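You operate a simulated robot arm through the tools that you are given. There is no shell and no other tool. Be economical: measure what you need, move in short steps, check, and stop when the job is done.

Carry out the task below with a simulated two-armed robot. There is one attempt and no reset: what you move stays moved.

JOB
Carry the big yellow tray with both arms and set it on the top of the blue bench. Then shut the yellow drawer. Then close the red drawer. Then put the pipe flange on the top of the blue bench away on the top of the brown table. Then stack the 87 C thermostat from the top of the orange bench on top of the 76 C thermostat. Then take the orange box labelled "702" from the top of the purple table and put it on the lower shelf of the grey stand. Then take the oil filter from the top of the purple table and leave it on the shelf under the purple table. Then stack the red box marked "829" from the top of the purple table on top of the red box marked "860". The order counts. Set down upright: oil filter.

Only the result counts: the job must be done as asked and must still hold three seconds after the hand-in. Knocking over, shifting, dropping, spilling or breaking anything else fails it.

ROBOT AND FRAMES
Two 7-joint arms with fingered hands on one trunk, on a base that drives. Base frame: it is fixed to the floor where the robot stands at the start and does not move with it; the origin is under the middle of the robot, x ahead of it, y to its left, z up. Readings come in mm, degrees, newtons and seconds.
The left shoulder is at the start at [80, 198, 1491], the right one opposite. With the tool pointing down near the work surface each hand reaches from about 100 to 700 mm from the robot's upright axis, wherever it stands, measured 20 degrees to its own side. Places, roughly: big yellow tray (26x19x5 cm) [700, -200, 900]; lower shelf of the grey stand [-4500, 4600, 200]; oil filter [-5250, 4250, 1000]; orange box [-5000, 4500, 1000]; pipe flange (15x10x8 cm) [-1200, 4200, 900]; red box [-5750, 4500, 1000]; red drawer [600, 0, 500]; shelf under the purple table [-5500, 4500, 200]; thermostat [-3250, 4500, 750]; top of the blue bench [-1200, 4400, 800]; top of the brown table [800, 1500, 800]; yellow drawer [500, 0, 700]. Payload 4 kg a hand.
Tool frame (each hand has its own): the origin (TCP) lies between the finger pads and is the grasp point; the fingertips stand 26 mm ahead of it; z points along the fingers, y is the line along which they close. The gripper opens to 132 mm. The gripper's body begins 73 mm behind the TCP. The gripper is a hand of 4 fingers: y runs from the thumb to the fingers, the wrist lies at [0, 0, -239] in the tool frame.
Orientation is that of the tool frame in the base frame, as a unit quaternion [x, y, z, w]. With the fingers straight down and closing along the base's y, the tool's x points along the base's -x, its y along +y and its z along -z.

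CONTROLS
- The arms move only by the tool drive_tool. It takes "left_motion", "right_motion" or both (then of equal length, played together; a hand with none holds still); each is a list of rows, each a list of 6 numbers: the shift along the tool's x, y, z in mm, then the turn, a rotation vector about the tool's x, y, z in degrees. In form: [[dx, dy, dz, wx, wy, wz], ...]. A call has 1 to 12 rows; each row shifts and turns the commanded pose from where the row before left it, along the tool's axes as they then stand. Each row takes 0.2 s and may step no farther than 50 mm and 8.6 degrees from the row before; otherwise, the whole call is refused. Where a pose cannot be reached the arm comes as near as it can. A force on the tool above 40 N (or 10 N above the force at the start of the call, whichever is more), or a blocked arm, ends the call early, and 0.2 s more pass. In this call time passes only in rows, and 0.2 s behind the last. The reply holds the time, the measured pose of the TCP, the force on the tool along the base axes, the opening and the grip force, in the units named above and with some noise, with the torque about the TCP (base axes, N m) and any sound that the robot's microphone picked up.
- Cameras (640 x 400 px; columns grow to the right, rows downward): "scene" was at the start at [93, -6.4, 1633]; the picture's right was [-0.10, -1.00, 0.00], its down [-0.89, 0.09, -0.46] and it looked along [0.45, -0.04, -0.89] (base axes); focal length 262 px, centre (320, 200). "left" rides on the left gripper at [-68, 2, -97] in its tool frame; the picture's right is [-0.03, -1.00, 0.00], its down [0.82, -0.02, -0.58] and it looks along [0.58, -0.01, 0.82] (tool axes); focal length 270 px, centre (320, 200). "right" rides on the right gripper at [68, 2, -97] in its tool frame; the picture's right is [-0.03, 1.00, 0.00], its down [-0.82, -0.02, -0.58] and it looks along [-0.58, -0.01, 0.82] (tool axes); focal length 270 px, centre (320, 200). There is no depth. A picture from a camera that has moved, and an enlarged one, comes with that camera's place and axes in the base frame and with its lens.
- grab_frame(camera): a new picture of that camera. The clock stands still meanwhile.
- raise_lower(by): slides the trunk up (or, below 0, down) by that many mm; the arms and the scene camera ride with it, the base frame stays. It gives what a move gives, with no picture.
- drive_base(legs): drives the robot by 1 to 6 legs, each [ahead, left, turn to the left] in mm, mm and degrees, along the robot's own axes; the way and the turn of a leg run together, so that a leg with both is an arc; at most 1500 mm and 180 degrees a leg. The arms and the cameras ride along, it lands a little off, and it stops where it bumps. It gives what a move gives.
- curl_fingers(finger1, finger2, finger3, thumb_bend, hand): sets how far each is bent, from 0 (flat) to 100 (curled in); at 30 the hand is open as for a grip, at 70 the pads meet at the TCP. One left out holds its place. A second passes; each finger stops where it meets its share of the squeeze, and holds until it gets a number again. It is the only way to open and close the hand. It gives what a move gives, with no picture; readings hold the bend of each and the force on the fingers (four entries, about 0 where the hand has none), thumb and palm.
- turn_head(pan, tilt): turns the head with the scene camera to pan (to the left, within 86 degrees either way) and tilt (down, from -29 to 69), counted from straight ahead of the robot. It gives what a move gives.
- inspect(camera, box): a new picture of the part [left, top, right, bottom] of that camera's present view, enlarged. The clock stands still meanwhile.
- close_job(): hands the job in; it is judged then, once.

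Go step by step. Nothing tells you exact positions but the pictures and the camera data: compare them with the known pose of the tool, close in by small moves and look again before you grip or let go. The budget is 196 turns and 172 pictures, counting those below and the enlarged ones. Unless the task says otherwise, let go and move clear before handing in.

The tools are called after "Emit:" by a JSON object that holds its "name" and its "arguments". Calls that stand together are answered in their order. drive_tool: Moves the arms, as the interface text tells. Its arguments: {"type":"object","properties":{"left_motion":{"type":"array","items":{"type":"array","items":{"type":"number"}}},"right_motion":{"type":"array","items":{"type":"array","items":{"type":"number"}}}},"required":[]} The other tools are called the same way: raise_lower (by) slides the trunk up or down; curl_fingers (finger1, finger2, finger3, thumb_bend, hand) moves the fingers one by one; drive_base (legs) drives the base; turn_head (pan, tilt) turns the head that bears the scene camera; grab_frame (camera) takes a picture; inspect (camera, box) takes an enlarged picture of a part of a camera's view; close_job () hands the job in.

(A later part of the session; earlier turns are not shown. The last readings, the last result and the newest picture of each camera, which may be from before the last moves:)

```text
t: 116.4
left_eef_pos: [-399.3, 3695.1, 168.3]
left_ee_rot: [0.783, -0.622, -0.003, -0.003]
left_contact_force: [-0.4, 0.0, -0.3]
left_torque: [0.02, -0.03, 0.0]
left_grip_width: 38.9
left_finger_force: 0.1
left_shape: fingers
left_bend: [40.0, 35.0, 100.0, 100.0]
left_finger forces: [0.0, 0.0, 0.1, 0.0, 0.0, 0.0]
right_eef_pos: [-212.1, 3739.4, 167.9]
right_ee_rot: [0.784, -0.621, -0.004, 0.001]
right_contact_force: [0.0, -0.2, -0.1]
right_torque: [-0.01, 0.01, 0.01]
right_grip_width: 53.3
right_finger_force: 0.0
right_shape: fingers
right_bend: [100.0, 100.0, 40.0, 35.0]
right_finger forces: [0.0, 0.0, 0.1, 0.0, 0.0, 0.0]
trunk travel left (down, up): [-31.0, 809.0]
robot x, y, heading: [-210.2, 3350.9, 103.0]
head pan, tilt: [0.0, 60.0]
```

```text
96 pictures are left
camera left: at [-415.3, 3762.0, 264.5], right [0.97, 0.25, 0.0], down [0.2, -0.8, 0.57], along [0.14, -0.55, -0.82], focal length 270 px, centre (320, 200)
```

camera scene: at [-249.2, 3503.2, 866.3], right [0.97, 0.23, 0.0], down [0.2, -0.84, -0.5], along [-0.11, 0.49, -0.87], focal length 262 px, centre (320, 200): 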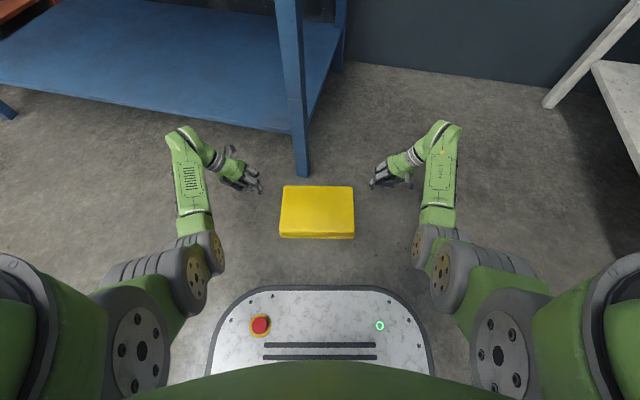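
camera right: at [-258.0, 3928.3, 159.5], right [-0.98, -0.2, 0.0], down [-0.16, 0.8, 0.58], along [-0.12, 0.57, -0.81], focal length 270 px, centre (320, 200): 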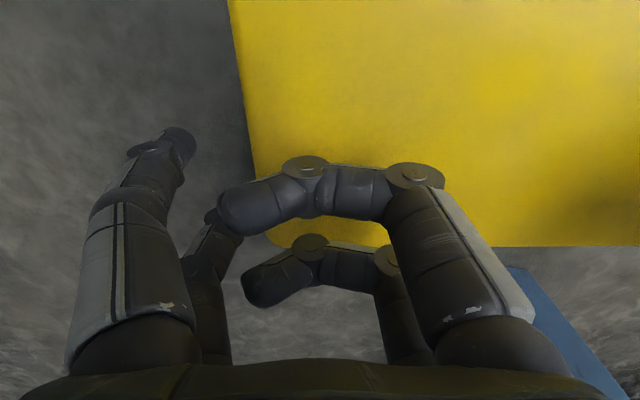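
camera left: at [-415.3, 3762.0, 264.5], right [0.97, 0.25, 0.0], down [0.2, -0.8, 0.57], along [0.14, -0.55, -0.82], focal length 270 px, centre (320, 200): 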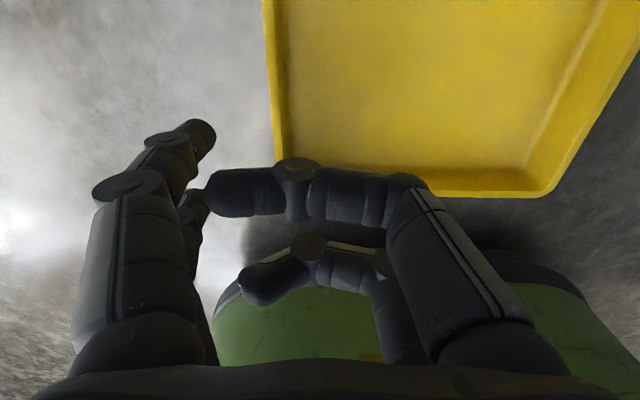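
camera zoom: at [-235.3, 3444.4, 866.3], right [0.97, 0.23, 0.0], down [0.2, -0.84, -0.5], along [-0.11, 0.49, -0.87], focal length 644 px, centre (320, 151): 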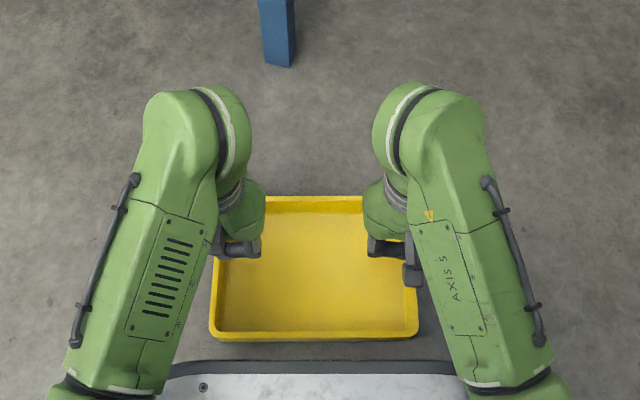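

The tray is upright on the floor. I back off, set the hands for the normal end-wall grip and move above it.

Emit:
{"name": "drive_tool", "arguments": {"left_motion": [[0, 0, -40, 0, 0, 0], [0, 0, -30, 0, 0, 0]], "right_motion": [[0, 0, -40, 0, 0, 0], [0, 0, -30, 0, 0, 0]]}}

Emit:
{"name": "drive_base", "arguments": {"legs": [[-150, 0, 0]]}}

Emit:
{"name": "curl_fingers", "arguments": {"hand": "left", "finger1": 57, "finger2": 57, "finger3": 57, "thumb_bend": 57}}

Emit:
{"name": "curl_fingers", "arguments": {"hand": "right", "finger1": 57, "finger2": 57, "finger3": 57, "thumb_bend": 57}}

Emit:
{"name": "drive_tool", "arguments": {"left_motion": [[-42, 8, 20, 0, 0, 0], [-42, 8, 20, 0, 0, 0], [-42, 8, 20, 0, 0, 0], [-42, 8, 20, 0, 0, 0]], "right_motion": [[-42, -8, 20, 0, 0, 0], [-42, -8, 20, 0, 0, 0], [-42, -8, 20, 0, 0, 0], [-42, -8, 20, 0, 0, 0]]}}

Emit:
{"name": "grab_frame", "arguments": {"camera": "left"}}

Emit:
{"name": "grab_frame", "arguments": {"camera": "right"}}

Emit:
{"name": "inspect", "arguments": {"camera": "scene", "box": [190, 110, 450, 270]}}

```text
t: 117.0
left_eef_pos: [-399.8, 3695.0, 239.0]
left_ee_rot: [0.784, -0.621, -0.002, -0.004]
left_contact_force: [0.3, -0.2, 0.0]
left_torque: [-0.03, 0.01, 0.0]
left_grip_width: 38.9
left_finger_force: 0.0
left_shape: fingers
left_bend: [40.0, 35.0, 100.0, 100.0]
left_finger forces: [0.0, 0.0, 0.0, 0.0, 0.0, 0.0]
right_eef_pos: [-212.3, 3739.2, 239.9]
right_ee_rot: [0.784, -0.621, -0.005, 0.001]
right_contact_force: [0.1, -0.5, 0.7]
right_torque: [0.03, -0.04, -0.05]
right_grip_width: 52.9
right_finger_force: 0.0
right_shape: fingers
right_bend: [100.0, 100.0, 40.0, 35.0]
right_finger forces: [0.0, 0.0, 0.1, 0.0, 0.0, 0.0]
trunk travel left (down, up): [-31.0, 809.0]
robot x, y, heading: [-214.9, 3353.0, 103.3]
head pan, tilt: [0.0, 60.0]
```

```text
t: 118.4
left_eef_pos: [-364.4, 3546.9, 238.1]
left_ee_rot: [0.782, -0.623, -0.002, -0.003]
left_contact_force: [-0.1, -0.3, -0.3]
left_torque: [0.01, 0.0, -0.02]
left_grip_width: 38.6
left_finger_force: 0.2
left_shape: fingers
left_bend: [40.0, 35.0, 100.0, 100.0]
left_finger forces: [0.0, 0.0, 0.0, 0.0, 0.0, 0.0]
right_eef_pos: [-177.0, 3591.2, 240.2]
right_ee_rot: [0.783, -0.622, -0.005, 0.001]
right_contact_force: [-0.1, -0.3, -0.2]
right_torque: [0.01, -0.01, -0.03]
right_grip_width: 53.0
right_finger_force: 0.1
right_shape: fingers
right_bend: [100.0, 100.0, 40.0, 35.0]
right_finger forces: [0.1, 0.0, 0.0, 0.0, 0.1, 0.0]
trunk travel left (down, up): [-31.0, 809.0]
robot x, y, heading: [-174.6, 3203.2, 103.3]
head pan, tilt: [0.0, 60.0]
```

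```text
t: 119.4
left_eef_pos: [-364.5, 3545.6, 239.4]
left_ee_rot: [0.783, -0.622, -0.002, -0.003]
left_contact_force: [0.1, 0.4, 0.9]
left_torque: [-0.01, -0.01, -0.01]
left_grip_width: 45.9
left_finger_force: 0.0
left_shape: fingers
left_bend: [56.0, 56.0, 56.0, 56.0]
left_finger forces: [0.0, 0.0, 0.1, 0.0, 0.0, 0.0]
right_eef_pos: [-177.8, 3592.0, 241.4]
right_ee_rot: [0.783, -0.622, -0.005, 0.0]
right_contact_force: [0.0, -0.1, 0.6]
right_torque: [0.01, -0.05, 0.03]
right_grip_width: 53.2
right_finger_force: 0.1
right_shape: fingers
right_bend: [100.0, 100.0, 40.0, 35.0]
right_finger forces: [0.1, 0.1, 0.0, 0.0, 0.0, 0.1]
trunk travel left (down, up): [-31.0, 809.0]
robot x, y, heading: [-176.5, 3201.8, 103.1]
head pan, tilt: [0.0, 60.0]
```

```text
t: 120.4
left_eef_pos: [-364.1, 3546.3, 237.6]
left_ee_rot: [0.782, -0.623, -0.003, -0.004]
left_contact_force: [0.4, -0.2, -0.4]
left_torque: [0.02, 0.02, 0.01]
left_grip_width: 45.9
left_finger_force: 0.1
left_shape: fingers
left_bend: [56.0, 56.0, 56.0, 56.0]
left_finger forces: [0.0, 0.0, 0.0, 0.1, 0.0, 0.1]
right_eef_pos: [-176.8, 3591.2, 239.8]
right_ee_rot: [0.783, -0.622, -0.005, 0.001]
right_contact_force: [0.0, 0.3, -0.6]
right_torque: [-0.01, 0.03, 0.03]
right_grip_width: 45.6
right_finger_force: 0.1
right_shape: fingers
right_bend: [56.0, 56.0, 56.0, 56.0]
right_finger forces: [0.0, 0.0, 0.0, 0.0, 0.0, 0.0]
trunk travel left (down, up): [-31.0, 809.0]
robot x, y, heading: [-180.1, 3203.1, 103.2]
head pan, tilt: [0.0, 60.0]
```

```text
t: 121.4
left_eef_pos: [-433.8, 3706.2, 162.4]
left_ee_rot: [0.783, -0.622, -0.002, -0.003]
left_contact_force: [-0.5, 0.1, 0.8]
left_torque: [0.01, -0.01, 0.03]
left_grip_width: 45.9
left_finger_force: 0.0
left_shape: fingers
left_bend: [56.0, 56.0, 56.0, 56.0]
left_finger forces: [0.0, 0.0, 0.0, 0.0, 0.1, 0.1]
right_eef_pos: [-185.2, 3761.9, 163.5]
right_ee_rot: [0.784, -0.621, -0.007, 0.001]
right_contact_force: [0.2, -0.3, -0.1]
right_torque: [-0.01, -0.03, -0.04]
right_grip_width: 45.7
right_finger_force: 0.1
right_shape: fingers
right_bend: [56.0, 56.0, 56.0, 56.0]
right_finger forces: [0.1, 0.0, 0.0, 0.0, 0.0, 0.0]
trunk travel left (down, up): [-31.0, 809.0]
robot x, y, heading: [-180.8, 3202.9, 103.1]
head pan, tilt: [0.0, 60.0]
```

```text
95 pictures are left
camera left: at [-450.6, 3771.3, 258.7], right [0.97, 0.25, 0.0], down [0.2, -0.79, 0.57], along [0.15, -0.55, -0.82], focal length 270 px, centre (320, 200)
```

left: 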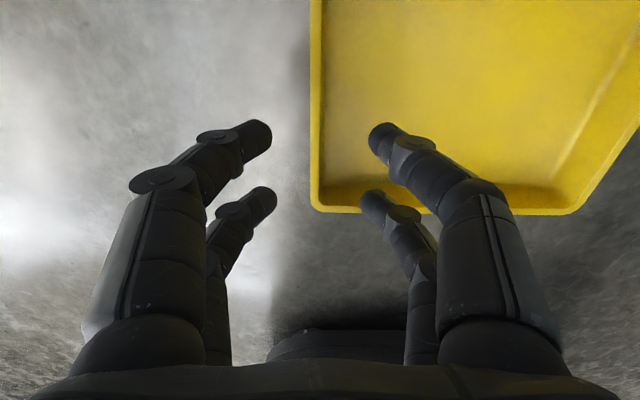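

```text
94 pictures are left
camera right: at [-170.7, 3694.3, 259.6], right [-0.98, -0.2, 0.01], down [-0.16, 0.8, 0.58], along [-0.12, 0.57, -0.81], focal length 270 px, centre (320, 200)
```

right: 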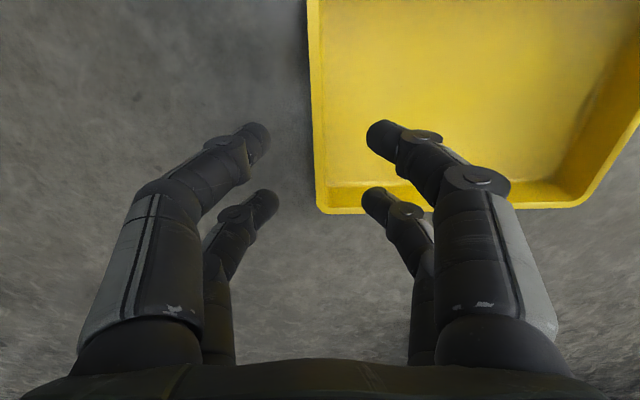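

```text
2.46 times, centred on (320, 190) of scene
camera zoom: at [-200.8, 3296.6, 866.3], right [0.97, 0.23, 0.0], down [0.2, -0.84, -0.5], along [-0.11, 0.49, -0.87], focal length 644 px, centre (320, 225)
```

zoom: 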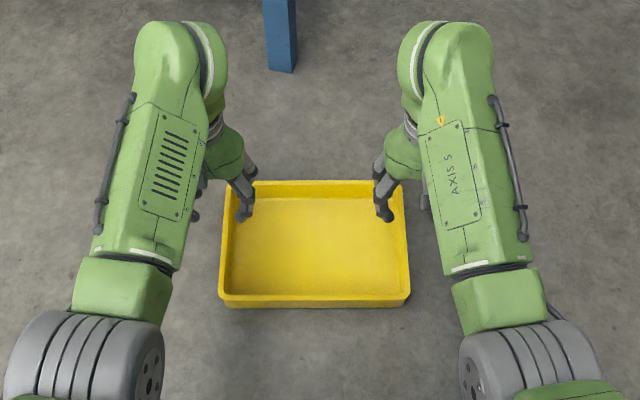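

Both hands are centred on the end walls. I lower to TCP z≈42 and grip.

Emit:
{"name": "drive_tool", "arguments": {"left_motion": [[-1, 0.5, 40, 0, 0, 0], [-1, 0.5, 40, 0, 0, 0], [-1, 0, 41, 0, 0, 0]], "right_motion": [[-1, -1, 40, 0, 0, 0], [-1, -1, 40, 0, 0, 0], [-1, -1, 41, 0, 0, 0]]}}

Emit:
{"name": "curl_fingers", "arguments": {"hand": "left", "finger1": 80, "finger2": 80, "finger3": 80, "thumb_bend": 80}}

Emit:
{"name": "curl_fingers", "arguments": {"hand": "right", "finger1": 80, "finger2": 80, "finger3": 80, "thumb_bend": 80}}

Emit:
{"name": "grab_frame", "arguments": {"camera": "left"}}

Emit:
{"name": "grab_frame", "arguments": {"camera": "right"}}

```text
t: 122.2
left_eef_pos: [-435.5, 3708.1, 37.5]
left_ee_rot: [0.784, -0.621, -0.003, -0.003]
left_contact_force: [-0.3, -1.0, -0.9]
left_torque: [0.0, -0.01, 0.0]
left_grip_width: 45.7
left_finger_force: 0.1
left_shape: fingers
left_bend: [56.0, 56.0, 56.0, 56.0]
left_finger forces: [0.0, 0.1, 0.0, 0.0, 0.0, 0.0]
right_eef_pos: [-182.5, 3766.8, 40.4]
right_ee_rot: [0.783, -0.622, -0.006, 0.001]
right_contact_force: [-0.1, 0.9, 0.1]
right_torque: [0.02, -0.04, 0.01]
right_grip_width: 45.6
right_finger_force: 0.0
right_shape: fingers
right_bend: [56.0, 56.0, 56.0, 56.0]
right_finger forces: [0.0, 0.0, 0.0, 0.1, 0.0, 0.0]
trunk travel left (down, up): [-31.0, 809.0]
robot x, y, heading: [-179.8, 3204.3, 102.9]
head pan, tilt: [0.0, 60.0]
```

```text
t: 123.2
left_eef_pos: [-435.9, 3708.6, 37.4]
left_ee_rot: [0.783, -0.622, -0.002, -0.004]
left_contact_force: [0.1, -0.3, -0.1]
left_torque: [0.06, -0.01, -0.11]
left_grip_width: 0.0
left_finger_force: 20.1
left_shape: fingers
left_bend: [74.0, 74.0, 74.0, 73.0]
left_finger forces: [10.0, 9.9, 6.8, 0.0, 13.4, 0.0]
right_eef_pos: [-182.3, 3766.3, 40.2]
right_ee_rot: [0.783, -0.622, -0.005, 0.001]
right_contact_force: [0.4, 0.0, -0.3]
right_torque: [0.04, 0.0, 0.01]
right_grip_width: 45.6
right_finger_force: 0.1
right_shape: fingers
right_bend: [56.0, 56.0, 56.0, 56.0]
right_finger forces: [0.0, 0.0, 0.0, 0.0, 0.0, 0.0]
trunk travel left (down, up): [-31.0, 809.0]
robot x, y, heading: [-177.0, 3199.4, 103.2]
head pan, tilt: [0.0, 60.0]
```

```text
t: 124.2
left_eef_pos: [-436.4, 3708.4, 38.3]
left_ee_rot: [0.783, -0.622, -0.003, -0.003]
left_contact_force: [4.7, 0.4, -2.2]
left_torque: [0.04, -0.08, -0.12]
left_grip_width: 0.0
left_finger_force: 19.6
left_shape: fingers
left_bend: [74.0, 74.0, 74.0, 73.0]
left_finger forces: [8.4, 8.9, 7.7, 0.1, 14.5, 0.1]
right_eef_pos: [-182.3, 3767.0, 40.2]
right_ee_rot: [0.783, -0.622, -0.006, 0.001]
right_contact_force: [-5.8, -1.3, 1.4]
right_torque: [-0.06, 0.13, 0.05]
right_grip_width: 0.0
right_finger_force: 19.0
right_shape: fingers
right_bend: [72.0, 72.0, 76.0, 74.0]
right_finger forces: [10.6, 10.7, 5.6, 0.0, 10.8, 0.0]
trunk travel left (down, up): [-31.0, 809.0]
robot x, y, heading: [-177.6, 3202.5, 103.3]
head pan, tilt: [0.0, 60.0]
```

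```text
92 pictures are left
camera left: at [-452.2, 3774.4, 134.4], right [0.97, 0.25, 0.0], down [0.2, -0.8, 0.57], along [0.14, -0.55, -0.82], focal length 270 px, centre (320, 200)
```

left: 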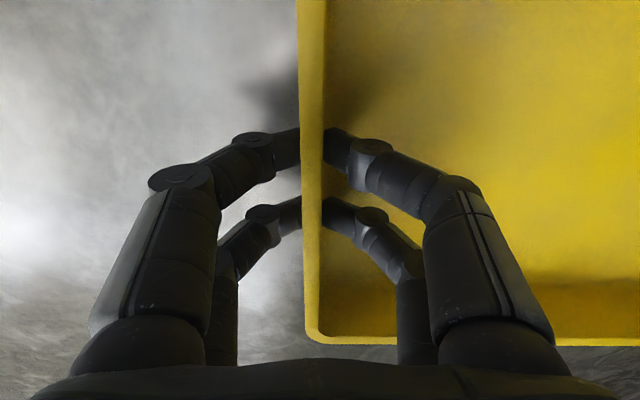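

```text
91 pictures are left
camera right: at [-168.5, 3699.2, 136.4], right [-0.98, -0.2, 0.01], down [-0.16, 0.8, 0.58], along [-0.12, 0.57, -0.81], focal length 270 px, centre (320, 200)
```

right: 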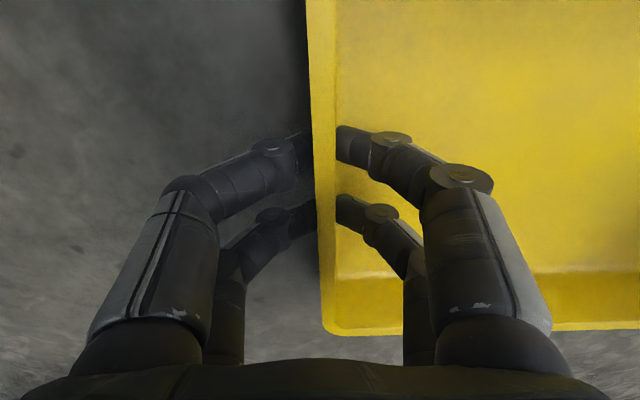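

A firm 20 N grip on each end now. I lift with the trunk in two stages, then raise the hands part way.

Emit:
{"name": "raise_lower", "arguments": {"by": 60}}

Emit:
{"name": "raise_lower", "arguments": {"by": 400}}

Emit:
{"name": "raise_lower", "arguments": {"by": 160}}

Emit:
{"name": "drive_tool", "arguments": {"left_motion": [[0, 0, -15, 0, 0, 0], [0, 0, -25, 0, 0, 0], [0, 0, -30, 0, 0, 0], [0, 0, -30, 0, 0, 0], [0, 0, -30, 0, 0, 0], [0, 0, -30, 0, 0, 0], [0, 0, -25, 0, 0, 0], [0, 0, -15, 0, 0, 0]], "right_motion": [[0, 0, -15, 0, 0, 0], [0, 0, -25, 0, 0, 0], [0, 0, -30, 0, 0, 0], [0, 0, -30, 0, 0, 0], [0, 0, -30, 0, 0, 0], [0, 0, -30, 0, 0, 0], [0, 0, -25, 0, 0, 0], [0, 0, -15, 0, 0, 0]]}}

```text
t: 125.2
left_eef_pos: [-436.7, 3708.1, 98.6]
left_ee_rot: [0.782, -0.623, -0.002, -0.003]
left_contact_force: [5.1, 2.0, -3.1]
left_torque: [0.06, -0.09, -0.17]
left_grip_width: 0.2
left_finger_force: 19.0
left_shape: fingers
left_bend: [74.0, 74.0, 74.0, 73.0]
left_finger forces: [8.3, 8.6, 7.8, 0.1, 14.7, 0.0]
right_eef_pos: [-183.5, 3766.1, 100.2]
right_ee_rot: [0.784, -0.621, -0.005, 0.0]
right_contact_force: [-5.4, -0.8, -1.7]
right_torque: [-0.1, 0.13, 0.1]
right_grip_width: 0.0
right_finger_force: 18.9
right_shape: fingers
right_bend: [72.0, 72.0, 76.0, 74.0]
right_finger forces: [10.8, 10.7, 5.3, 0.0, 10.3, 0.0]
trunk travel left (down, up): [-91.0, 749.0]
robot x, y, heading: [-178.1, 3205.7, 102.9]
head pan, tilt: [0.0, 60.0]
```

```text
t: 129.0
left_eef_pos: [-436.3, 3709.2, 497.2]
left_ee_rot: [0.782, -0.623, -0.003, -0.004]
left_contact_force: [4.8, 0.9, -1.9]
left_torque: [0.08, -0.08, -0.11]
left_grip_width: 0.0
left_finger_force: 19.2
left_shape: fingers
left_bend: [74.0, 74.0, 74.0, 73.0]
left_finger forces: [8.1, 8.4, 7.8, 0.0, 14.6, 0.1]
right_eef_pos: [-182.5, 3766.6, 498.7]
right_ee_rot: [0.783, -0.622, -0.005, 0.0]
right_contact_force: [-5.8, -0.9, -1.4]
right_torque: [-0.09, 0.18, 0.08]
right_grip_width: 0.0
right_finger_force: 18.9
right_shape: fingers
right_bend: [72.0, 72.0, 76.0, 74.0]
right_finger forces: [10.7, 10.8, 5.4, 0.0, 10.2, 0.0]
trunk travel left (down, up): [-491.0, 349.0]
robot x, y, heading: [-177.9, 3201.5, 103.1]
head pan, tilt: [0.0, 60.0]
```

```text
t: 130.9
left_eef_pos: [-435.9, 3708.9, 658.5]
left_ee_rot: [0.782, -0.623, -0.003, -0.004]
left_contact_force: [6.5, 1.6, -2.3]
left_torque: [0.07, -0.09, -0.12]
left_grip_width: 0.1
left_finger_force: 19.8
left_shape: fingers
left_bend: [74.0, 74.0, 74.0, 73.0]
left_finger forces: [8.1, 8.4, 7.8, 0.0, 14.5, 0.1]
right_eef_pos: [-183.3, 3767.0, 660.3]
right_ee_rot: [0.783, -0.622, -0.005, 0.001]
right_contact_force: [-5.4, -0.9, -2.5]
right_torque: [-0.09, 0.14, 0.1]
right_grip_width: 0.0
right_finger_force: 18.6
right_shape: fingers
right_bend: [72.0, 72.0, 76.0, 74.0]
right_finger forces: [10.8, 10.8, 5.4, 0.0, 10.3, 0.0]
trunk travel left (down, up): [-651.0, 189.0]
robot x, y, heading: [-179.0, 3200.9, 103.2]
head pan, tilt: [0.0, 60.0]
```

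```text
t: 132.7
left_eef_pos: [-434.8, 3707.5, 858.5]
left_ee_rot: [0.783, -0.622, -0.003, -0.004]
left_contact_force: [2.9, 0.9, -1.6]
left_torque: [0.05, -0.03, -0.09]
left_grip_width: 0.0
left_finger_force: 20.0
left_shape: fingers
left_bend: [74.0, 74.0, 74.0, 73.0]
left_finger forces: [9.5, 8.9, 8.0, 0.0, 13.4, 0.1]
right_eef_pos: [-183.2, 3767.9, 862.0]
right_ee_rot: [0.784, -0.621, -0.005, 0.001]
right_contact_force: [-3.4, -1.2, -2.4]
right_torque: [-0.1, 0.08, 0.09]
right_grip_width: 0.0
right_finger_force: 18.2
right_shape: fingers
right_bend: [72.0, 72.0, 76.0, 74.0]
right_finger forces: [9.8, 10.4, 5.8, 0.0, 11.1, 0.1]
trunk travel left (down, up): [-651.0, 189.0]
robot x, y, heading: [-179.3, 3204.3, 103.1]
head pan, tilt: [0.0, 60.0]
```

Emit:
{"name": "raise_lower", "arguments": {"by": 50}}

Emit:
{"name": "drive_tool", "arguments": {"left_motion": [[0, 0, -15, 0, 0, 0], [0, 0, -20, 0, 0, 0], [0, 0, -20, 0, 0, 0]], "right_motion": [[0, 0, -15, 0, 0, 0], [0, 0, -20, 0, 0, 0], [0, 0, -20, 0, 0, 0]]}}

Emit:
{"name": "drive_base", "arguments": {"legs": [[0, 0, -13.1], [0, 900, 0]]}}

Emit:
{"name": "turn_head", "arguments": {"pan": 0, "tilt": 45}}

Emit:
{"name": "grab_frame", "arguments": {"camera": "scene"}}

```text
t: 133.6
left_eef_pos: [-434.8, 3707.4, 908.4]
left_ee_rot: [0.783, -0.622, -0.002, -0.003]
left_contact_force: [3.9, -0.2, -2.5]
left_torque: [0.05, -0.09, -0.1]
left_grip_width: 0.1
left_finger_force: 19.3
left_shape: fingers
left_bend: [74.0, 74.0, 74.0, 73.0]
left_finger forces: [9.1, 8.4, 8.2, 0.1, 13.8, 0.0]
right_eef_pos: [-183.5, 3768.0, 911.1]
right_ee_rot: [0.783, -0.622, -0.006, 0.0]
right_contact_force: [-3.8, -1.5, -2.3]
right_torque: [-0.09, 0.1, 0.11]
right_grip_width: 0.0
right_finger_force: 18.7
right_shape: fingers
right_bend: [72.0, 72.0, 76.0, 74.0]
right_finger forces: [10.0, 10.8, 5.8, 0.0, 10.8, 0.0]
trunk travel left (down, up): [-701.0, 139.0]
robot x, y, heading: [-179.3, 3200.8, 103.1]
head pan, tilt: [0.0, 60.0]
```

```text
t: 134.4
left_eef_pos: [-436.0, 3706.8, 963.5]
left_ee_rot: [0.783, -0.622, -0.001, -0.003]
left_contact_force: [6.9, 0.7, -2.2]
left_torque: [0.07, -0.12, -0.08]
left_grip_width: 0.1
left_finger_force: 19.1
left_shape: fingers
left_bend: [74.0, 74.0, 74.0, 73.0]
left_finger forces: [8.1, 7.6, 8.6, 0.0, 14.8, 0.1]
right_eef_pos: [-185.3, 3766.7, 967.7]
right_ee_rot: [0.784, -0.621, -0.005, 0.002]
right_contact_force: [-6.2, -1.5, -2.2]
right_torque: [-0.06, 0.15, 0.1]
right_grip_width: 0.1
right_finger_force: 18.3
right_shape: fingers
right_bend: [72.0, 72.0, 76.0, 74.0]
right_finger forces: [10.9, 11.2, 4.8, 0.0, 9.9, 0.0]
trunk travel left (down, up): [-701.0, 139.0]
robot x, y, heading: [-177.1, 3204.4, 103.1]
head pan, tilt: [0.0, 60.0]
```

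```text
t: 140.0
left_eef_pos: [-1230.1, 3748.8, 963.2]
left_ee_rot: [0.709, -0.705, -0.003, -0.003]
left_contact_force: [8.1, 0.0, -2.0]
left_torque: [0.03, -0.13, -0.08]
left_grip_width: 0.2
left_finger_force: 19.1
left_shape: fingers
left_bend: [74.0, 74.0, 74.0, 73.0]
left_finger forces: [7.8, 7.6, 8.8, 0.0, 15.0, 0.0]
right_eef_pos: [-970.5, 3754.0, 967.5]
right_ee_rot: [0.71, -0.704, -0.006, 0.0]
right_contact_force: [-8.2, -0.5, -2.8]
right_torque: [-0.06, 0.18, 0.11]
right_grip_width: 0.0
right_finger_force: 18.8
right_shape: fingers
right_bend: [72.0, 72.0, 76.0, 75.0]
right_finger forces: [11.0, 11.4, 4.6, 0.0, 9.3, 0.1]
trunk travel left (down, up): [-701.0, 139.0]
robot x, y, heading: [-1088.5, 3202.2, 90.5]
head pan, tilt: [0.0, 60.0]
```

```text
t: 140.8
left_eef_pos: [-1230.9, 3748.7, 962.6]
left_ee_rot: [0.71, -0.705, -0.002, -0.004]
left_contact_force: [3.7, -0.4, -2.6]
left_torque: [0.01, -0.07, -0.11]
left_grip_width: 0.2
left_finger_force: 19.8
left_shape: fingers
left_bend: [74.0, 74.0, 75.0, 73.0]
left_finger forces: [9.1, 8.7, 8.1, 0.0, 13.6, 0.1]
right_eef_pos: [-971.5, 3752.5, 965.8]
right_ee_rot: [0.71, -0.704, -0.006, 0.001]
right_contact_force: [-3.4, -0.2, -2.2]
right_torque: [-0.04, 0.12, 0.13]
right_grip_width: 0.0
right_finger_force: 18.5
right_shape: fingers
right_bend: [73.0, 72.0, 76.0, 75.0]
right_finger forces: [10.0, 10.5, 5.6, 0.0, 10.6, 0.0]
trunk travel left (down, up): [-701.0, 139.0]
robot x, y, heading: [-1087.3, 3203.9, 90.6]
head pan, tilt: [0.0, 45.0]
```

```text
90 pictures are left
camera scene: at [-1091.4, 3312.6, 1555.7], right [1.0, 0.01, 0.0], down [0.01, -0.71, -0.71], along [-0.01, 0.71, -0.71], focal length 262 px, centre (320, 200)
```

scene: 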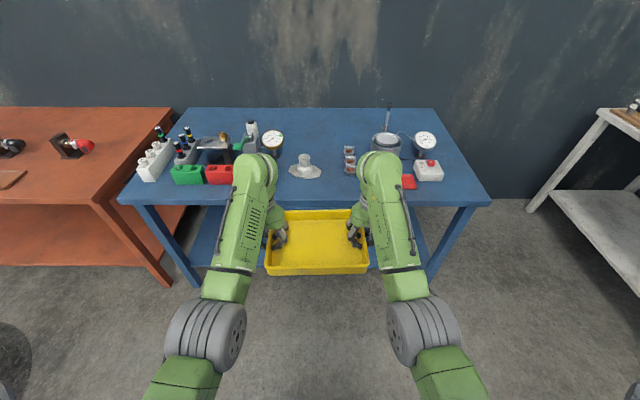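

The tray is held well, hovering before the bench. I zoom to measure the free area precisely.

Emit:
{"name": "inspect", "arguments": {"camera": "scene", "box": [220, 95, 480, 235]}}

```text
2.46 times, centred on (350, 165) of scene
camera zoom: at [-1091.4, 3312.6, 1555.7], right [1.0, 0.01, 0.0], down [0.01, -0.71, -0.71], along [-0.01, 0.71, -0.71], focal length 644 px, centre (246, 286)
```

zoom: 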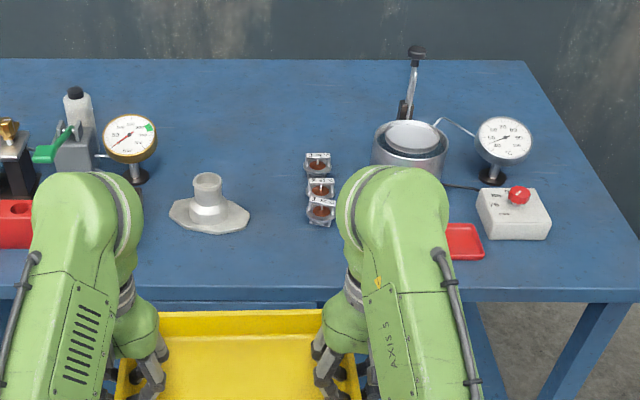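

Free patch confirmed: tray centre target (−1085, 4527). I drive in close to the bench with the tray passing above the flange and jars.

Emit:
{"name": "drive_base", "arguments": {"legs": [[350, -12, -0.6], [230, 0, 0]]}}

Emit:
{"name": "turn_head", "arguments": {"pan": 0, "tilt": 62}}

Emit:
{"name": "grab_frame", "arguments": {"camera": "scene"}}

```text
t: 144.4
left_eef_pos: [-1212.2, 4327.4, 965.0]
left_ee_rot: [-0.706, 0.708, 0.003, 0.005]
left_contact_force: [7.1, -0.7, -2.3]
left_torque: [0.08, -0.14, -0.1]
left_grip_width: 0.0
left_finger_force: 20.3
left_shape: fingers
left_bend: [74.0, 74.0, 75.0, 73.0]
left_finger forces: [8.4, 8.1, 8.7, 0.0, 14.4, 0.0]
right_eef_pos: [-953.0, 4330.3, 969.1]
right_ee_rot: [-0.706, 0.708, 0.007, 0.001]
right_contact_force: [-7.5, 0.1, -1.5]
right_torque: [-0.05, 0.22, 0.11]
right_grip_width: 0.0
right_finger_force: 18.1
right_shape: fingers
right_bend: [72.0, 72.0, 76.0, 75.0]
right_finger forces: [10.7, 11.1, 5.1, 0.1, 10.0, 0.0]
trunk travel left (down, up): [-701.0, 139.0]
robot x, y, heading: [-1075.1, 3783.5, 89.8]
head pan, tilt: [0.0, 45.0]
```

```text
t: 145.2
left_eef_pos: [-1212.4, 4330.8, 961.8]
left_ee_rot: [-0.706, 0.708, 0.001, 0.004]
left_contact_force: [2.0, 1.4, -3.1]
left_torque: [0.06, -0.05, -0.09]
left_grip_width: 0.0
left_finger_force: 19.5
left_shape: fingers
left_bend: [74.0, 74.0, 75.0, 73.0]
left_finger forces: [9.3, 8.8, 8.0, 0.1, 13.5, 0.0]
right_eef_pos: [-953.1, 4334.3, 966.6]
right_ee_rot: [-0.706, 0.708, 0.005, -0.002]
right_contact_force: [-2.8, 0.9, -2.6]
right_torque: [-0.07, 0.12, 0.1]
right_grip_width: 0.1
right_finger_force: 18.8
right_shape: fingers
right_bend: [73.0, 72.0, 76.0, 75.0]
right_finger forces: [9.9, 10.2, 5.7, 0.0, 11.0, 0.1]
trunk travel left (down, up): [-701.0, 139.0]
robot x, y, heading: [-1074.7, 3781.3, 89.8]
head pan, tilt: [0.0, 62.0]
```

```text
88 pictures are left
camera scene: at [-1077.2, 3877.9, 1533.9], right [1.0, 0.0, 0.0], down [0.0, -0.88, -0.47], along [0.0, 0.47, -0.88], focal length 262 px, centre (320, 200)
```

scene: 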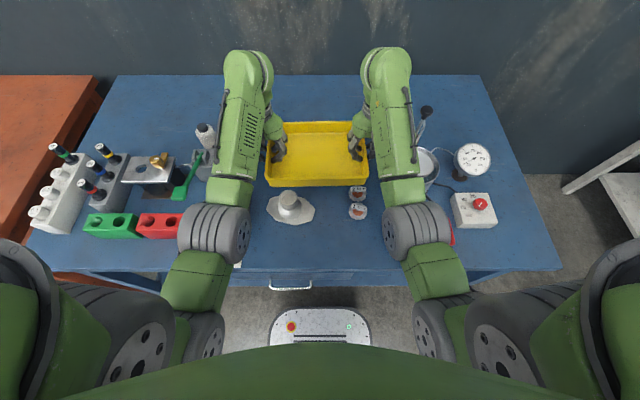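

Clear so far. I extend both arms forward 195 mm at this height.

Emit:
{"name": "drive_tool", "arguments": {"left_motion": [[-15, 0, 0, 0, 0, 0], [-25, 0, 0, 0, 0, 0], [-28, 0, 0, 0, 0, 0], [-28, 0, 0, 0, 0, 0], [-28, 0, 0, 0, 0, 0], [-28, 0, 0, 0, 0, 0], [-25, 0, 0, 0, 0, 0], [-15, 0, 0, 0, 0, 0]], "right_motion": [[-15, 0, 0, 0, 0, 0], [-25, 0, 0, 0, 0, 0], [-28, 0, 0, 0, 0, 0], [-28, 0, 0, 0, 0, 0], [-28, 0, 0, 0, 0, 0], [-28, 0, 0, 0, 0, 0], [-25, 0, 0, 0, 0, 0], [-15, 0, 0, 0, 0, 0]]}}

Emit:
{"name": "grab_frame", "arguments": {"camera": "scene"}}

Emit:
{"name": "grab_frame", "arguments": {"camera": "left"}}

```text
t: 147.0
left_eef_pos: [-1211.3, 4502.2, 966.3]
left_ee_rot: [-0.706, 0.708, 0.002, 0.005]
left_contact_force: [-0.7, -0.4, -2.1]
left_torque: [0.05, 0.01, -0.08]
left_grip_width: 0.1
left_finger_force: 19.4
left_shape: fingers
left_bend: [74.0, 74.0, 75.0, 73.0]
left_finger forces: [9.9, 9.7, 7.0, 0.0, 12.5, 0.0]
left hand out of reach, approached as far as the arm can: row 7, 8
right_eef_pos: [-953.4, 4496.7, 966.7]
right_ee_rot: [-0.706, 0.708, 0.005, -0.001]
right_contact_force: [0.7, -0.5, -1.6]
right_torque: [-0.02, 0.07, 0.07]
right_grip_width: 0.0
right_finger_force: 18.6
right_shape: fingers
right_bend: [73.0, 72.0, 77.0, 75.0]
right_finger forces: [9.0, 9.5, 7.1, 0.0, 11.5, 0.0]
right hand out of reach, approached as far as the arm can: row 7, 8
trunk travel left (down, up): [-701.0, 139.0]
robot x, y, heading: [-1075.2, 3780.1, 90.2]
head pan, tilt: [0.0, 62.0]
```

```text
87 pictures are left
camera scene: at [-1076.9, 3875.3, 1534.1], right [1.0, 0.0, 0.0], down [0.0, -0.88, -0.47], along [0.0, 0.47, -0.88], focal length 262 px, centre (320, 200)
```

scene: 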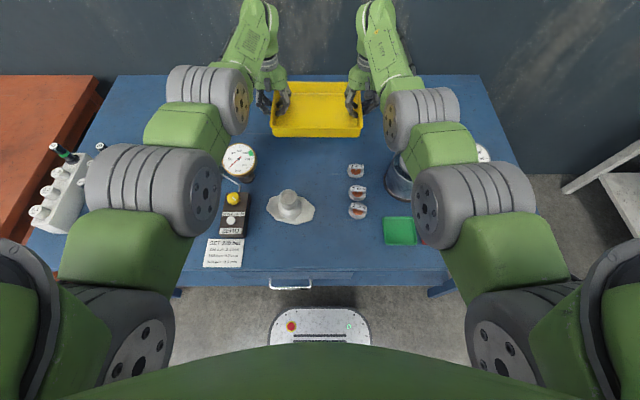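

```text
86 pictures are left
camera left: at [-1212.4, 4570.7, 1062.7], right [1.0, 0.02, 0.0], down [0.02, -0.82, 0.57], along [0.02, -0.57, -0.82], focal length 270 px, centre (320, 200)
```

left: 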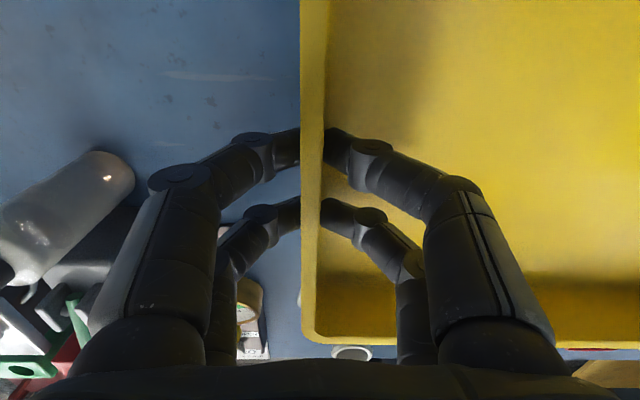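

I'm 25 mm short of clearing the jars. I trade trunk height for reach: hands up 80, trunk down 80, nudge the base 12 mm and extend again.

Emit:
{"name": "drive_tool", "arguments": {"left_motion": [[0, 0, -20, 0, 0, 0], [0, 0, -20, 0, 0, 0], [0, 0, -20, 0, 0, 0], [0, 0, -20, 0, 0, 0]], "right_motion": [[0, 0, -20, 0, 0, 0], [0, 0, -20, 0, 0, 0], [0, 0, -20, 0, 0, 0], [0, 0, -20, 0, 0, 0]]}}

Emit:
{"name": "raise_lower", "arguments": {"by": -80}}

Emit:
{"name": "drive_base", "arguments": {"legs": [[12, 0, 0]]}}

Emit:
{"name": "drive_tool", "arguments": {"left_motion": [[-8, 0, 0, 0, 0, 0], [-8, 0, 0, 0, 0, 0]], "right_motion": [[-10, 0, 0, 0, 0, 0], [-10, 0, 0, 0, 0, 0]]}}

```text
t: 148.0
left_eef_pos: [-1209.8, 4500.0, 1045.2]
left_ee_rot: [-0.706, 0.708, 0.001, 0.003]
left_contact_force: [1.1, -1.2, -2.8]
left_torque: [0.05, -0.04, -0.11]
left_grip_width: 0.0
left_finger_force: 19.6
left_shape: fingers
left_bend: [74.0, 74.0, 75.0, 73.0]
left_finger forces: [9.4, 9.3, 7.2, 0.1, 13.1, 0.1]
right_eef_pos: [-952.1, 4495.0, 1047.8]
right_ee_rot: [-0.706, 0.708, 0.004, 0.0]
right_contact_force: [-1.4, 0.2, -2.8]
right_torque: [0.0, 0.03, 0.06]
right_grip_width: 0.0
right_finger_force: 18.9
right_shape: fingers
right_bend: [73.0, 72.0, 77.0, 75.0]
right_finger forces: [9.7, 9.8, 6.9, 0.0, 10.8, 0.0]
trunk travel left (down, up): [-701.0, 139.0]
robot x, y, heading: [-1079.5, 3781.4, 89.9]
head pan, tilt: [0.0, 62.0]
```

```text
t: 149.1
left_eef_pos: [-1211.5, 4501.9, 966.4]
left_ee_rot: [-0.706, 0.708, 0.002, 0.005]
left_contact_force: [2.5, 0.3, -2.1]
left_torque: [0.02, -0.04, -0.13]
left_grip_width: 0.1
left_finger_force: 19.6
left_shape: fingers
left_bend: [74.0, 74.0, 75.0, 73.0]
left_finger forces: [9.1, 9.2, 7.4, 0.1, 13.5, 0.0]
right_eef_pos: [-952.0, 4495.6, 969.5]
right_ee_rot: [-0.707, 0.708, 0.006, -0.001]
right_contact_force: [-2.8, 0.2, -2.3]
right_torque: [-0.03, 0.1, 0.05]
right_grip_width: 0.1
right_finger_force: 18.8
right_shape: fingers
right_bend: [73.0, 72.0, 77.0, 75.0]
right_finger forces: [9.9, 9.8, 6.7, 0.0, 10.4, 0.1]
trunk travel left (down, up): [-621.0, 219.0]
robot x, y, heading: [-1077.7, 3780.9, 89.9]
head pan, tilt: [0.0, 62.0]
```

```text
t: 149.9
left_eef_pos: [-1210.8, 4510.2, 968.5]
left_ee_rot: [-0.706, 0.708, 0.002, 0.005]
left_contact_force: [3.0, -0.4, -1.7]
left_torque: [0.02, -0.08, -0.12]
left_grip_width: 0.0
left_finger_force: 20.1
left_shape: fingers
left_bend: [74.0, 74.0, 75.0, 73.0]
left_finger forces: [9.2, 9.0, 7.3, 0.0, 13.6, 0.1]
right_eef_pos: [-953.2, 4505.8, 970.9]
right_ee_rot: [-0.706, 0.708, 0.007, 0.0]
right_contact_force: [-3.5, 0.4, -1.8]
right_torque: [0.0, 0.11, 0.06]
right_grip_width: 0.0
right_finger_force: 18.6
right_shape: fingers
right_bend: [73.0, 72.0, 77.0, 75.0]
right_finger forces: [10.0, 9.9, 6.8, 0.0, 10.4, 0.0]
trunk travel left (down, up): [-621.0, 219.0]
robot x, y, heading: [-1076.9, 3791.7, 89.8]
head pan, tilt: [0.0, 62.0]
```

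```text
t: 150.5
left_eef_pos: [-1209.2, 4518.8, 967.8]
left_ee_rot: [-0.707, 0.707, 0.003, 0.005]
left_contact_force: [-3.4, 0.9, -2.3]
left_torque: [0.04, 0.06, -0.07]
left_grip_width: 0.0
left_finger_force: 19.4
left_shape: fingers
left_bend: [74.0, 74.0, 75.0, 74.0]
left_finger forces: [10.6, 10.6, 6.0, 0.0, 11.3, 0.0]
left hand out of reach, approached as far as the arm can: row 2
right_eef_pos: [-951.7, 4516.1, 968.8]
right_ee_rot: [-0.707, 0.707, 0.005, 0.0]
right_contact_force: [3.8, -1.5, -1.8]
right_torque: [0.0, 0.03, 0.09]
right_grip_width: 0.2
right_finger_force: 19.5
right_shape: fingers
right_bend: [73.0, 72.0, 77.0, 74.0]
right_finger forces: [8.4, 8.8, 8.0, 0.0, 12.8, 0.0]
right hand out of reach, approached as far as the arm can: row 2
trunk travel left (down, up): [-621.0, 219.0]
robot x, y, heading: [-1076.7, 3792.5, 89.9]
head pan, tilt: [0.0, 62.0]
```

Emit:
{"name": "inspect", "arguments": {"camera": "scene", "box": [220, 60, 440, 230]}}

```text
2.35 times, centred on (330, 145) of scene
camera zoom: at [-1077.0, 3886.9, 1454.1], right [1.0, 0.0, 0.0], down [0.0, -0.88, -0.47], along [0.0, 0.47, -0.88], focal length 615 px, centre (296, 329)
```

zoom: 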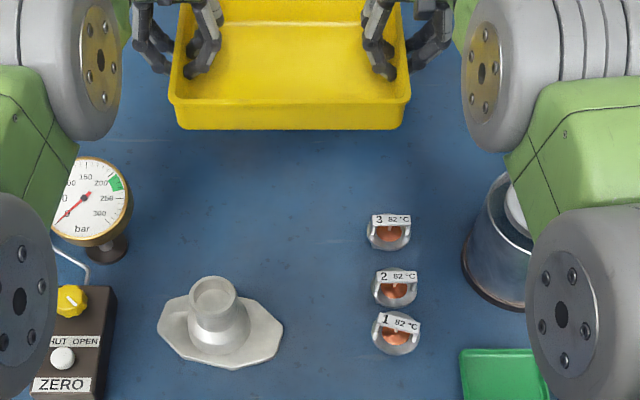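

Jars end at y≈4385, tray front ≈4430: clear. I lower by the trunk, then the last bit gently.

Emit:
{"name": "raise_lower", "arguments": {"by": -110}}

Emit:
{"name": "drive_tool", "arguments": {"left_motion": [[0, 0, 4, 0, 0, 0], [0, 0, 4, 0, 0, 0]], "right_motion": [[0, 0, 4, 0, 0, 0], [0, 0, 4, 0, 0, 0]]}}

Emit:
{"name": "inspect", "arguments": {"camera": "scene", "box": [220, 60, 440, 230]}}

```text
t: 151.9
left_eef_pos: [-1209.3, 4519.6, 855.8]
left_ee_rot: [-0.707, 0.707, 0.003, 0.005]
left_contact_force: [-6.4, -0.9, -3.0]
left_torque: [0.0, 0.07, -0.1]
left_grip_width: 0.0
left_finger_force: 18.9
left_shape: fingers
left_bend: [74.0, 74.0, 75.0, 74.0]
left_finger forces: [11.1, 11.3, 5.6, 0.0, 10.8, 0.0]
right_eef_pos: [-952.1, 4517.5, 858.2]
right_ee_rot: [-0.706, 0.708, 0.007, 0.0]
right_contact_force: [6.0, 0.3, -1.7]
right_torque: [-0.03, -0.05, 0.08]
right_grip_width: 0.0
right_finger_force: 19.1
right_shape: fingers
right_bend: [73.0, 72.0, 77.0, 74.0]
right_finger forces: [8.0, 7.9, 8.7, 0.0, 13.6, 0.0]
trunk travel left (down, up): [-511.0, 329.0]
robot x, y, heading: [-1081.1, 3793.0, 90.0]
head pan, tilt: [0.0, 62.0]
```

```text
t: 152.5
left_eef_pos: [-1208.5, 4518.8, 852.9]
left_ee_rot: [-0.706, 0.709, 0.006, 0.008]
left_contact_force: [-4.2, 5.1, 11.1]
left_torque: [0.06, 0.15, -0.05]
left_grip_width: 0.0
left_finger_force: 22.5
left_shape: fingers
left_bend: [74.0, 74.0, 75.0, 74.0]
left_finger forces: [12.2, 12.7, 7.1, 0.1, 13.0, 0.0]
right_eef_pos: [-952.1, 4517.7, 855.0]
right_ee_rot: [-0.706, 0.708, 0.009, 0.001]
right_contact_force: [5.7, 2.1, 12.1]
right_torque: [-0.02, 0.02, 0.1]
right_grip_width: 0.0
right_finger_force: 23.0
right_shape: fingers
right_bend: [73.0, 73.0, 77.0, 75.0]
right_finger forces: [10.3, 9.9, 9.8, 0.1, 15.6, 0.1]
trunk travel left (down, up): [-511.0, 329.0]
robot x, y, heading: [-1079.0, 3794.5, 90.0]
head pan, tilt: [0.0, 62.0]
```

```text
2.35 times, centred on (330, 145) of scene
camera zoom: at [-1077.1, 3885.2, 1344.7], right [1.0, 0.0, 0.0], down [0.0, -0.88, -0.47], along [0.0, 0.47, -0.88], focal length 615 px, centre (296, 329)
```

zoom: 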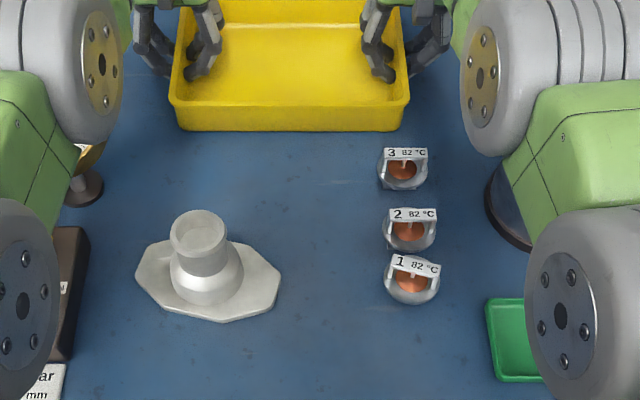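

The tray rests on the bench. I release both hands and raise clear.

Emit:
{"name": "drive_tool", "arguments": {"left_motion": [[0, 0, -3, 0, 0, 0]], "right_motion": [[0, 0, -3, 0, 0, 0]]}}

Emit:
{"name": "curl_fingers", "arguments": {"hand": "left", "finger1": 56, "finger2": 56, "finger3": 56, "thumb_bend": 56}}

Emit:
{"name": "curl_fingers", "arguments": {"hand": "right", "finger1": 56, "finger2": 56, "finger3": 56, "thumb_bend": 56}}

Emit:
{"name": "raise_lower", "arguments": {"by": 240}}

Emit:
{"name": "drive_tool", "arguments": {"left_motion": [[30, 0, 0, 0, 0, 0], [40, 0, 0, 0, 0, 0], [40, 0, 0, 0, 0, 0], [40, 0, 0, 0, 0, 0], [40, 0, 0, 0, 0, 0]], "right_motion": [[30, 0, 0, 0, 0, 0], [40, 0, 0, 0, 0, 0], [40, 0, 0, 0, 0, 0], [40, 0, 0, 0, 0, 0], [40, 0, 0, 0, 0, 0]]}}

Emit:
{"name": "grab_frame", "arguments": {"camera": "scene"}}

```text
t: 152.9
left_eef_pos: [-1208.3, 4517.8, 853.6]
left_ee_rot: [-0.706, 0.709, 0.003, 0.006]
left_contact_force: [-4.9, 3.3, 9.4]
left_torque: [0.14, 0.12, -0.16]
left_grip_width: 0.1
left_finger_force: 22.1
left_shape: fingers
left_bend: [74.0, 75.0, 75.0, 74.0]
left_finger forces: [12.4, 12.6, 6.7, 0.0, 13.2, 0.0]
right_eef_pos: [-952.7, 4517.0, 854.4]
right_ee_rot: [-0.707, 0.707, 0.006, 0.0]
right_contact_force: [5.3, 5.0, 8.6]
right_torque: [0.06, 0.03, 0.06]
right_grip_width: 0.0
right_finger_force: 21.7
right_shape: fingers
right_bend: [73.0, 73.0, 77.0, 75.0]
right_finger forces: [10.1, 9.4, 9.8, 0.0, 14.9, 0.0]
trunk travel left (down, up): [-511.0, 329.0]
robot x, y, heading: [-1076.5, 3791.7, 90.0]
head pan, tilt: [0.0, 62.0]
```

```text
t: 153.9
left_eef_pos: [-1209.5, 4518.9, 855.3]
left_ee_rot: [-0.706, 0.708, 0.005, 0.008]
left_contact_force: [-3.3, 3.2, 26.6]
left_torque: [0.03, -0.55, 0.03]
left_grip_width: 39.2
left_finger_force: 13.1
left_shape: fingers
left_bend: [56.0, 56.0, 63.0, 59.0]
left_finger forces: [0.0, 0.0, 12.4, 0.1, 14.2, 0.0]
right_eef_pos: [-952.3, 4513.4, 854.7]
right_ee_rot: [-0.706, 0.708, 0.007, 0.001]
right_contact_force: [3.0, 4.4, 2.2]
right_torque: [0.07, 0.02, 0.0]
right_grip_width: 0.0
right_finger_force: 21.0
right_shape: fingers
right_bend: [73.0, 73.0, 77.0, 75.0]
right_finger forces: [10.3, 9.1, 9.0, 0.0, 12.6, 0.1]
trunk travel left (down, up): [-511.0, 329.0]
robot x, y, heading: [-1078.0, 3791.6, 89.7]
head pan, tilt: [0.0, 62.0]
```

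```text
t: 154.9
left_eef_pos: [-1208.5, 4517.4, 855.0]
left_ee_rot: [-0.706, 0.709, 0.004, 0.008]
left_contact_force: [-4.0, 7.0, 26.2]
left_torque: [0.16, -0.55, 0.18]
left_grip_width: 39.3
left_finger_force: 13.1
left_shape: fingers
left_bend: [56.0, 56.0, 63.0, 59.0]
left_finger forces: [0.0, 0.0, 12.2, 0.1, 13.7, 0.0]
right_eef_pos: [-952.7, 4513.1, 856.7]
right_ee_rot: [-0.707, 0.707, 0.007, 0.001]
right_contact_force: [0.4, -0.9, 8.0]
right_torque: [-0.14, 0.23, 0.05]
right_grip_width: 41.1
right_finger_force: 3.9
right_shape: fingers
right_bend: [59.0, 57.0, 56.0, 56.0]
right_finger forces: [6.4, 2.5, 0.1, 0.0, 0.1, 0.0]
trunk travel left (down, up): [-511.0, 329.0]
robot x, y, heading: [-1075.1, 3793.0, 89.9]
head pan, tilt: [0.0, 62.0]
```

```text
t: 157.4
left_eef_pos: [-1208.4, 4519.6, 1091.4]
left_ee_rot: [-0.706, 0.708, 0.003, 0.006]
left_contact_force: [0.0, -0.6, -0.6]
left_torque: [0.01, -0.02, -0.01]
left_grip_width: 45.1
left_finger_force: 0.0
left_shape: fingers
left_bend: [56.0, 56.0, 56.0, 56.0]
left_finger forces: [0.0, 0.0, 0.0, 0.1, 0.0, 0.0]
right_eef_pos: [-951.7, 4515.3, 1092.9]
right_ee_rot: [-0.707, 0.708, 0.006, 0.0]
right_contact_force: [-0.2, 0.8, 0.0]
right_torque: [0.02, 0.02, 0.01]
right_grip_width: 45.3
right_finger_force: 0.1
right_shape: fingers
right_bend: [56.0, 56.0, 56.0, 56.0]
right_finger forces: [0.0, 0.0, 0.0, 0.0, 0.0, 0.0]
trunk travel left (down, up): [-751.0, 89.0]
robot x, y, heading: [-1078.3, 3795.1, 90.0]
head pan, tilt: [0.0, 62.0]
```

```text
t: 158.6
left_eef_pos: [-1209.2, 4326.2, 1092.3]
left_ee_rot: [-0.706, 0.708, 0.003, 0.006]
left_contact_force: [-0.5, -0.7, 0.0]
left_torque: [0.07, -0.01, -0.03]
left_grip_width: 45.1
left_finger_force: 0.0
left_shape: fingers
left_bend: [56.0, 56.0, 56.0, 56.0]
left_finger forces: [0.0, 0.0, 0.1, 0.0, 0.0, 0.1]
right_eef_pos: [-951.4, 4323.0, 1094.2]
right_ee_rot: [-0.707, 0.707, 0.007, 0.001]
right_contact_force: [0.3, 0.0, 1.5]
right_torque: [0.01, -0.02, 0.03]
right_grip_width: 45.2
right_finger_force: 0.1
right_shape: fingers
right_bend: [56.0, 56.0, 56.0, 56.0]
right_finger forces: [0.1, 0.0, 0.0, 0.0, 0.0, 0.0]
trunk travel left (down, up): [-751.0, 89.0]
robot x, y, heading: [-1074.1, 3793.4, 89.7]
head pan, tilt: [0.0, 62.0]
```

```text
83 pictures are left
camera scene: at [-1077.1, 3881.8, 1584.5], right [1.0, 0.0, 0.0], down [0.0, -0.88, -0.47], along [0.0, 0.47, -0.88], focal length 262 px, centre (320, 200)
```

scene: 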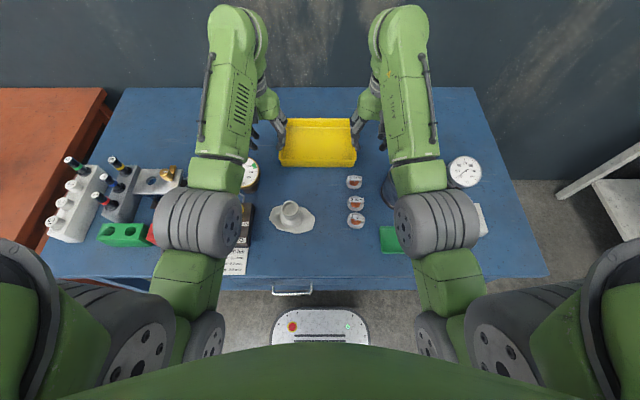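

The tray is placed. Next the drawers: I drive back to the workbench the way I came.

Emit:
{"name": "drive_base", "arguments": {"legs": [[-700, 0, 0], [-1000, -1080, 0], [-1490, 0, 0], [-500, 250, 0]]}}

Emit:
{"name": "drive_base", "arguments": {"legs": [[0, 0, -90]]}}

Emit:
{"name": "turn_head", "arguments": {"pan": 0, "tilt": 45}}

Emit:
{"name": "grab_frame", "arguments": {"camera": "scene"}}

```text
t: 179.2
left_eef_pos: [-353.2, 614.3, 1090.7]
left_ee_rot: [0.711, -0.704, -0.002, -0.004]
left_contact_force: [-1.0, 0.1, -0.2]
left_torque: [0.02, -0.02, 0.02]
left_grip_width: 44.9
left_finger_force: 0.0
left_shape: fingers
left_bend: [56.0, 56.0, 56.0, 56.0]
left_finger forces: [0.0, 0.1, 0.0, 0.1, 0.1, 0.0]
right_eef_pos: [-94.9, 614.7, 1091.2]
right_ee_rot: [0.711, -0.703, -0.006, 0.001]
right_contact_force: [1.1, 0.6, 0.0]
right_torque: [0.02, 0.04, 0.0]
right_grip_width: 45.0
right_finger_force: 0.0
right_shape: fingers
right_bend: [56.0, 56.0, 56.0, 56.0]
right_finger forces: [0.1, 0.0, 0.0, 0.1, 0.1, 0.1]
trunk travel left (down, up): [-751.0, 89.0]
robot x, y, heading: [-216.2, 80.4, 90.5]
head pan, tilt: [0.0, 62.0]
```

```text
t: 183.4
left_eef_pos: [321.2, 215.9, 1090.6]
left_ee_rot: [-0.002, 1.0, -0.001, 0.005]
left_contact_force: [0.4, 1.2, 0.1]
left_torque: [0.0, -0.03, -0.02]
left_grip_width: 45.3
left_finger_force: 0.0
left_shape: fingers
left_bend: [56.0, 56.0, 56.0, 56.0]
left_finger forces: [0.1, 0.0, 0.1, 0.1, 0.0, 0.0]
right_eef_pos: [320.3, -43.6, 1092.6]
right_ee_rot: [-0.003, 1.0, 0.005, 0.005]
right_contact_force: [0.3, -0.2, -0.3]
right_torque: [0.02, -0.01, 0.03]
right_grip_width: 45.4
right_finger_force: 0.0
right_shape: fingers
right_bend: [56.0, 56.0, 56.0, 56.0]
right_finger forces: [0.0, 0.0, 0.1, 0.1, 0.0, 0.0]
trunk travel left (down, up): [-751.0, 89.0]
robot x, y, heading: [-216.1, 79.9, 0.6]
head pan, tilt: [0.0, 62.0]
```

```text
t: 184.2
left_eef_pos: [321.6, 214.6, 1090.8]
left_ee_rot: [-0.003, 1.0, 0.0, 0.005]
left_contact_force: [0.7, -0.7, -0.2]
left_torque: [-0.05, 0.0, -0.03]
left_grip_width: 45.3
left_finger_force: 0.0
left_shape: fingers
left_bend: [56.0, 56.0, 56.0, 56.0]
left_finger forces: [0.0, 0.0, 0.1, 0.1, 0.0, 0.0]
right_eef_pos: [320.8, -43.9, 1091.9]
right_ee_rot: [-0.004, 1.0, 0.005, 0.004]
right_contact_force: [-0.2, -0.4, 0.1]
right_torque: [0.02, 0.01, -0.02]
right_grip_width: 45.1
right_finger_force: 0.0
right_shape: fingers
right_bend: [56.0, 56.0, 56.0, 56.0]
right_finger forces: [0.0, 0.0, 0.0, 0.0, 0.0, 0.0]
trunk travel left (down, up): [-751.0, 89.0]
robot x, y, heading: [-212.3, 75.2, 0.1]
head pan, tilt: [0.0, 45.0]
```

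```text
82 pictures are left
camera scene: at [-103.3, 78.1, 1605.7], right [0.01, -1.0, 0.0], down [-0.71, 0.0, -0.71], along [0.71, 0.0, -0.71], focal length 262 px, centre (320, 200)
```

scene: 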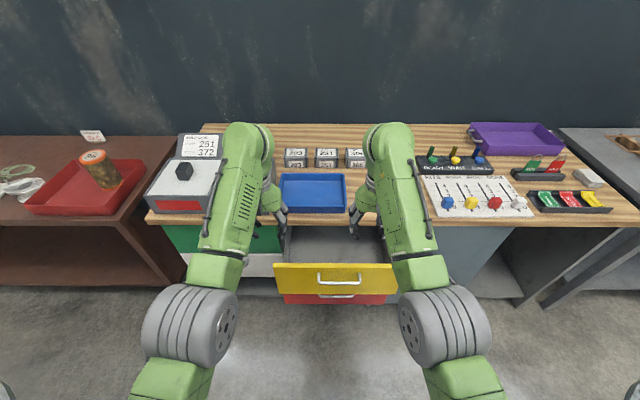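

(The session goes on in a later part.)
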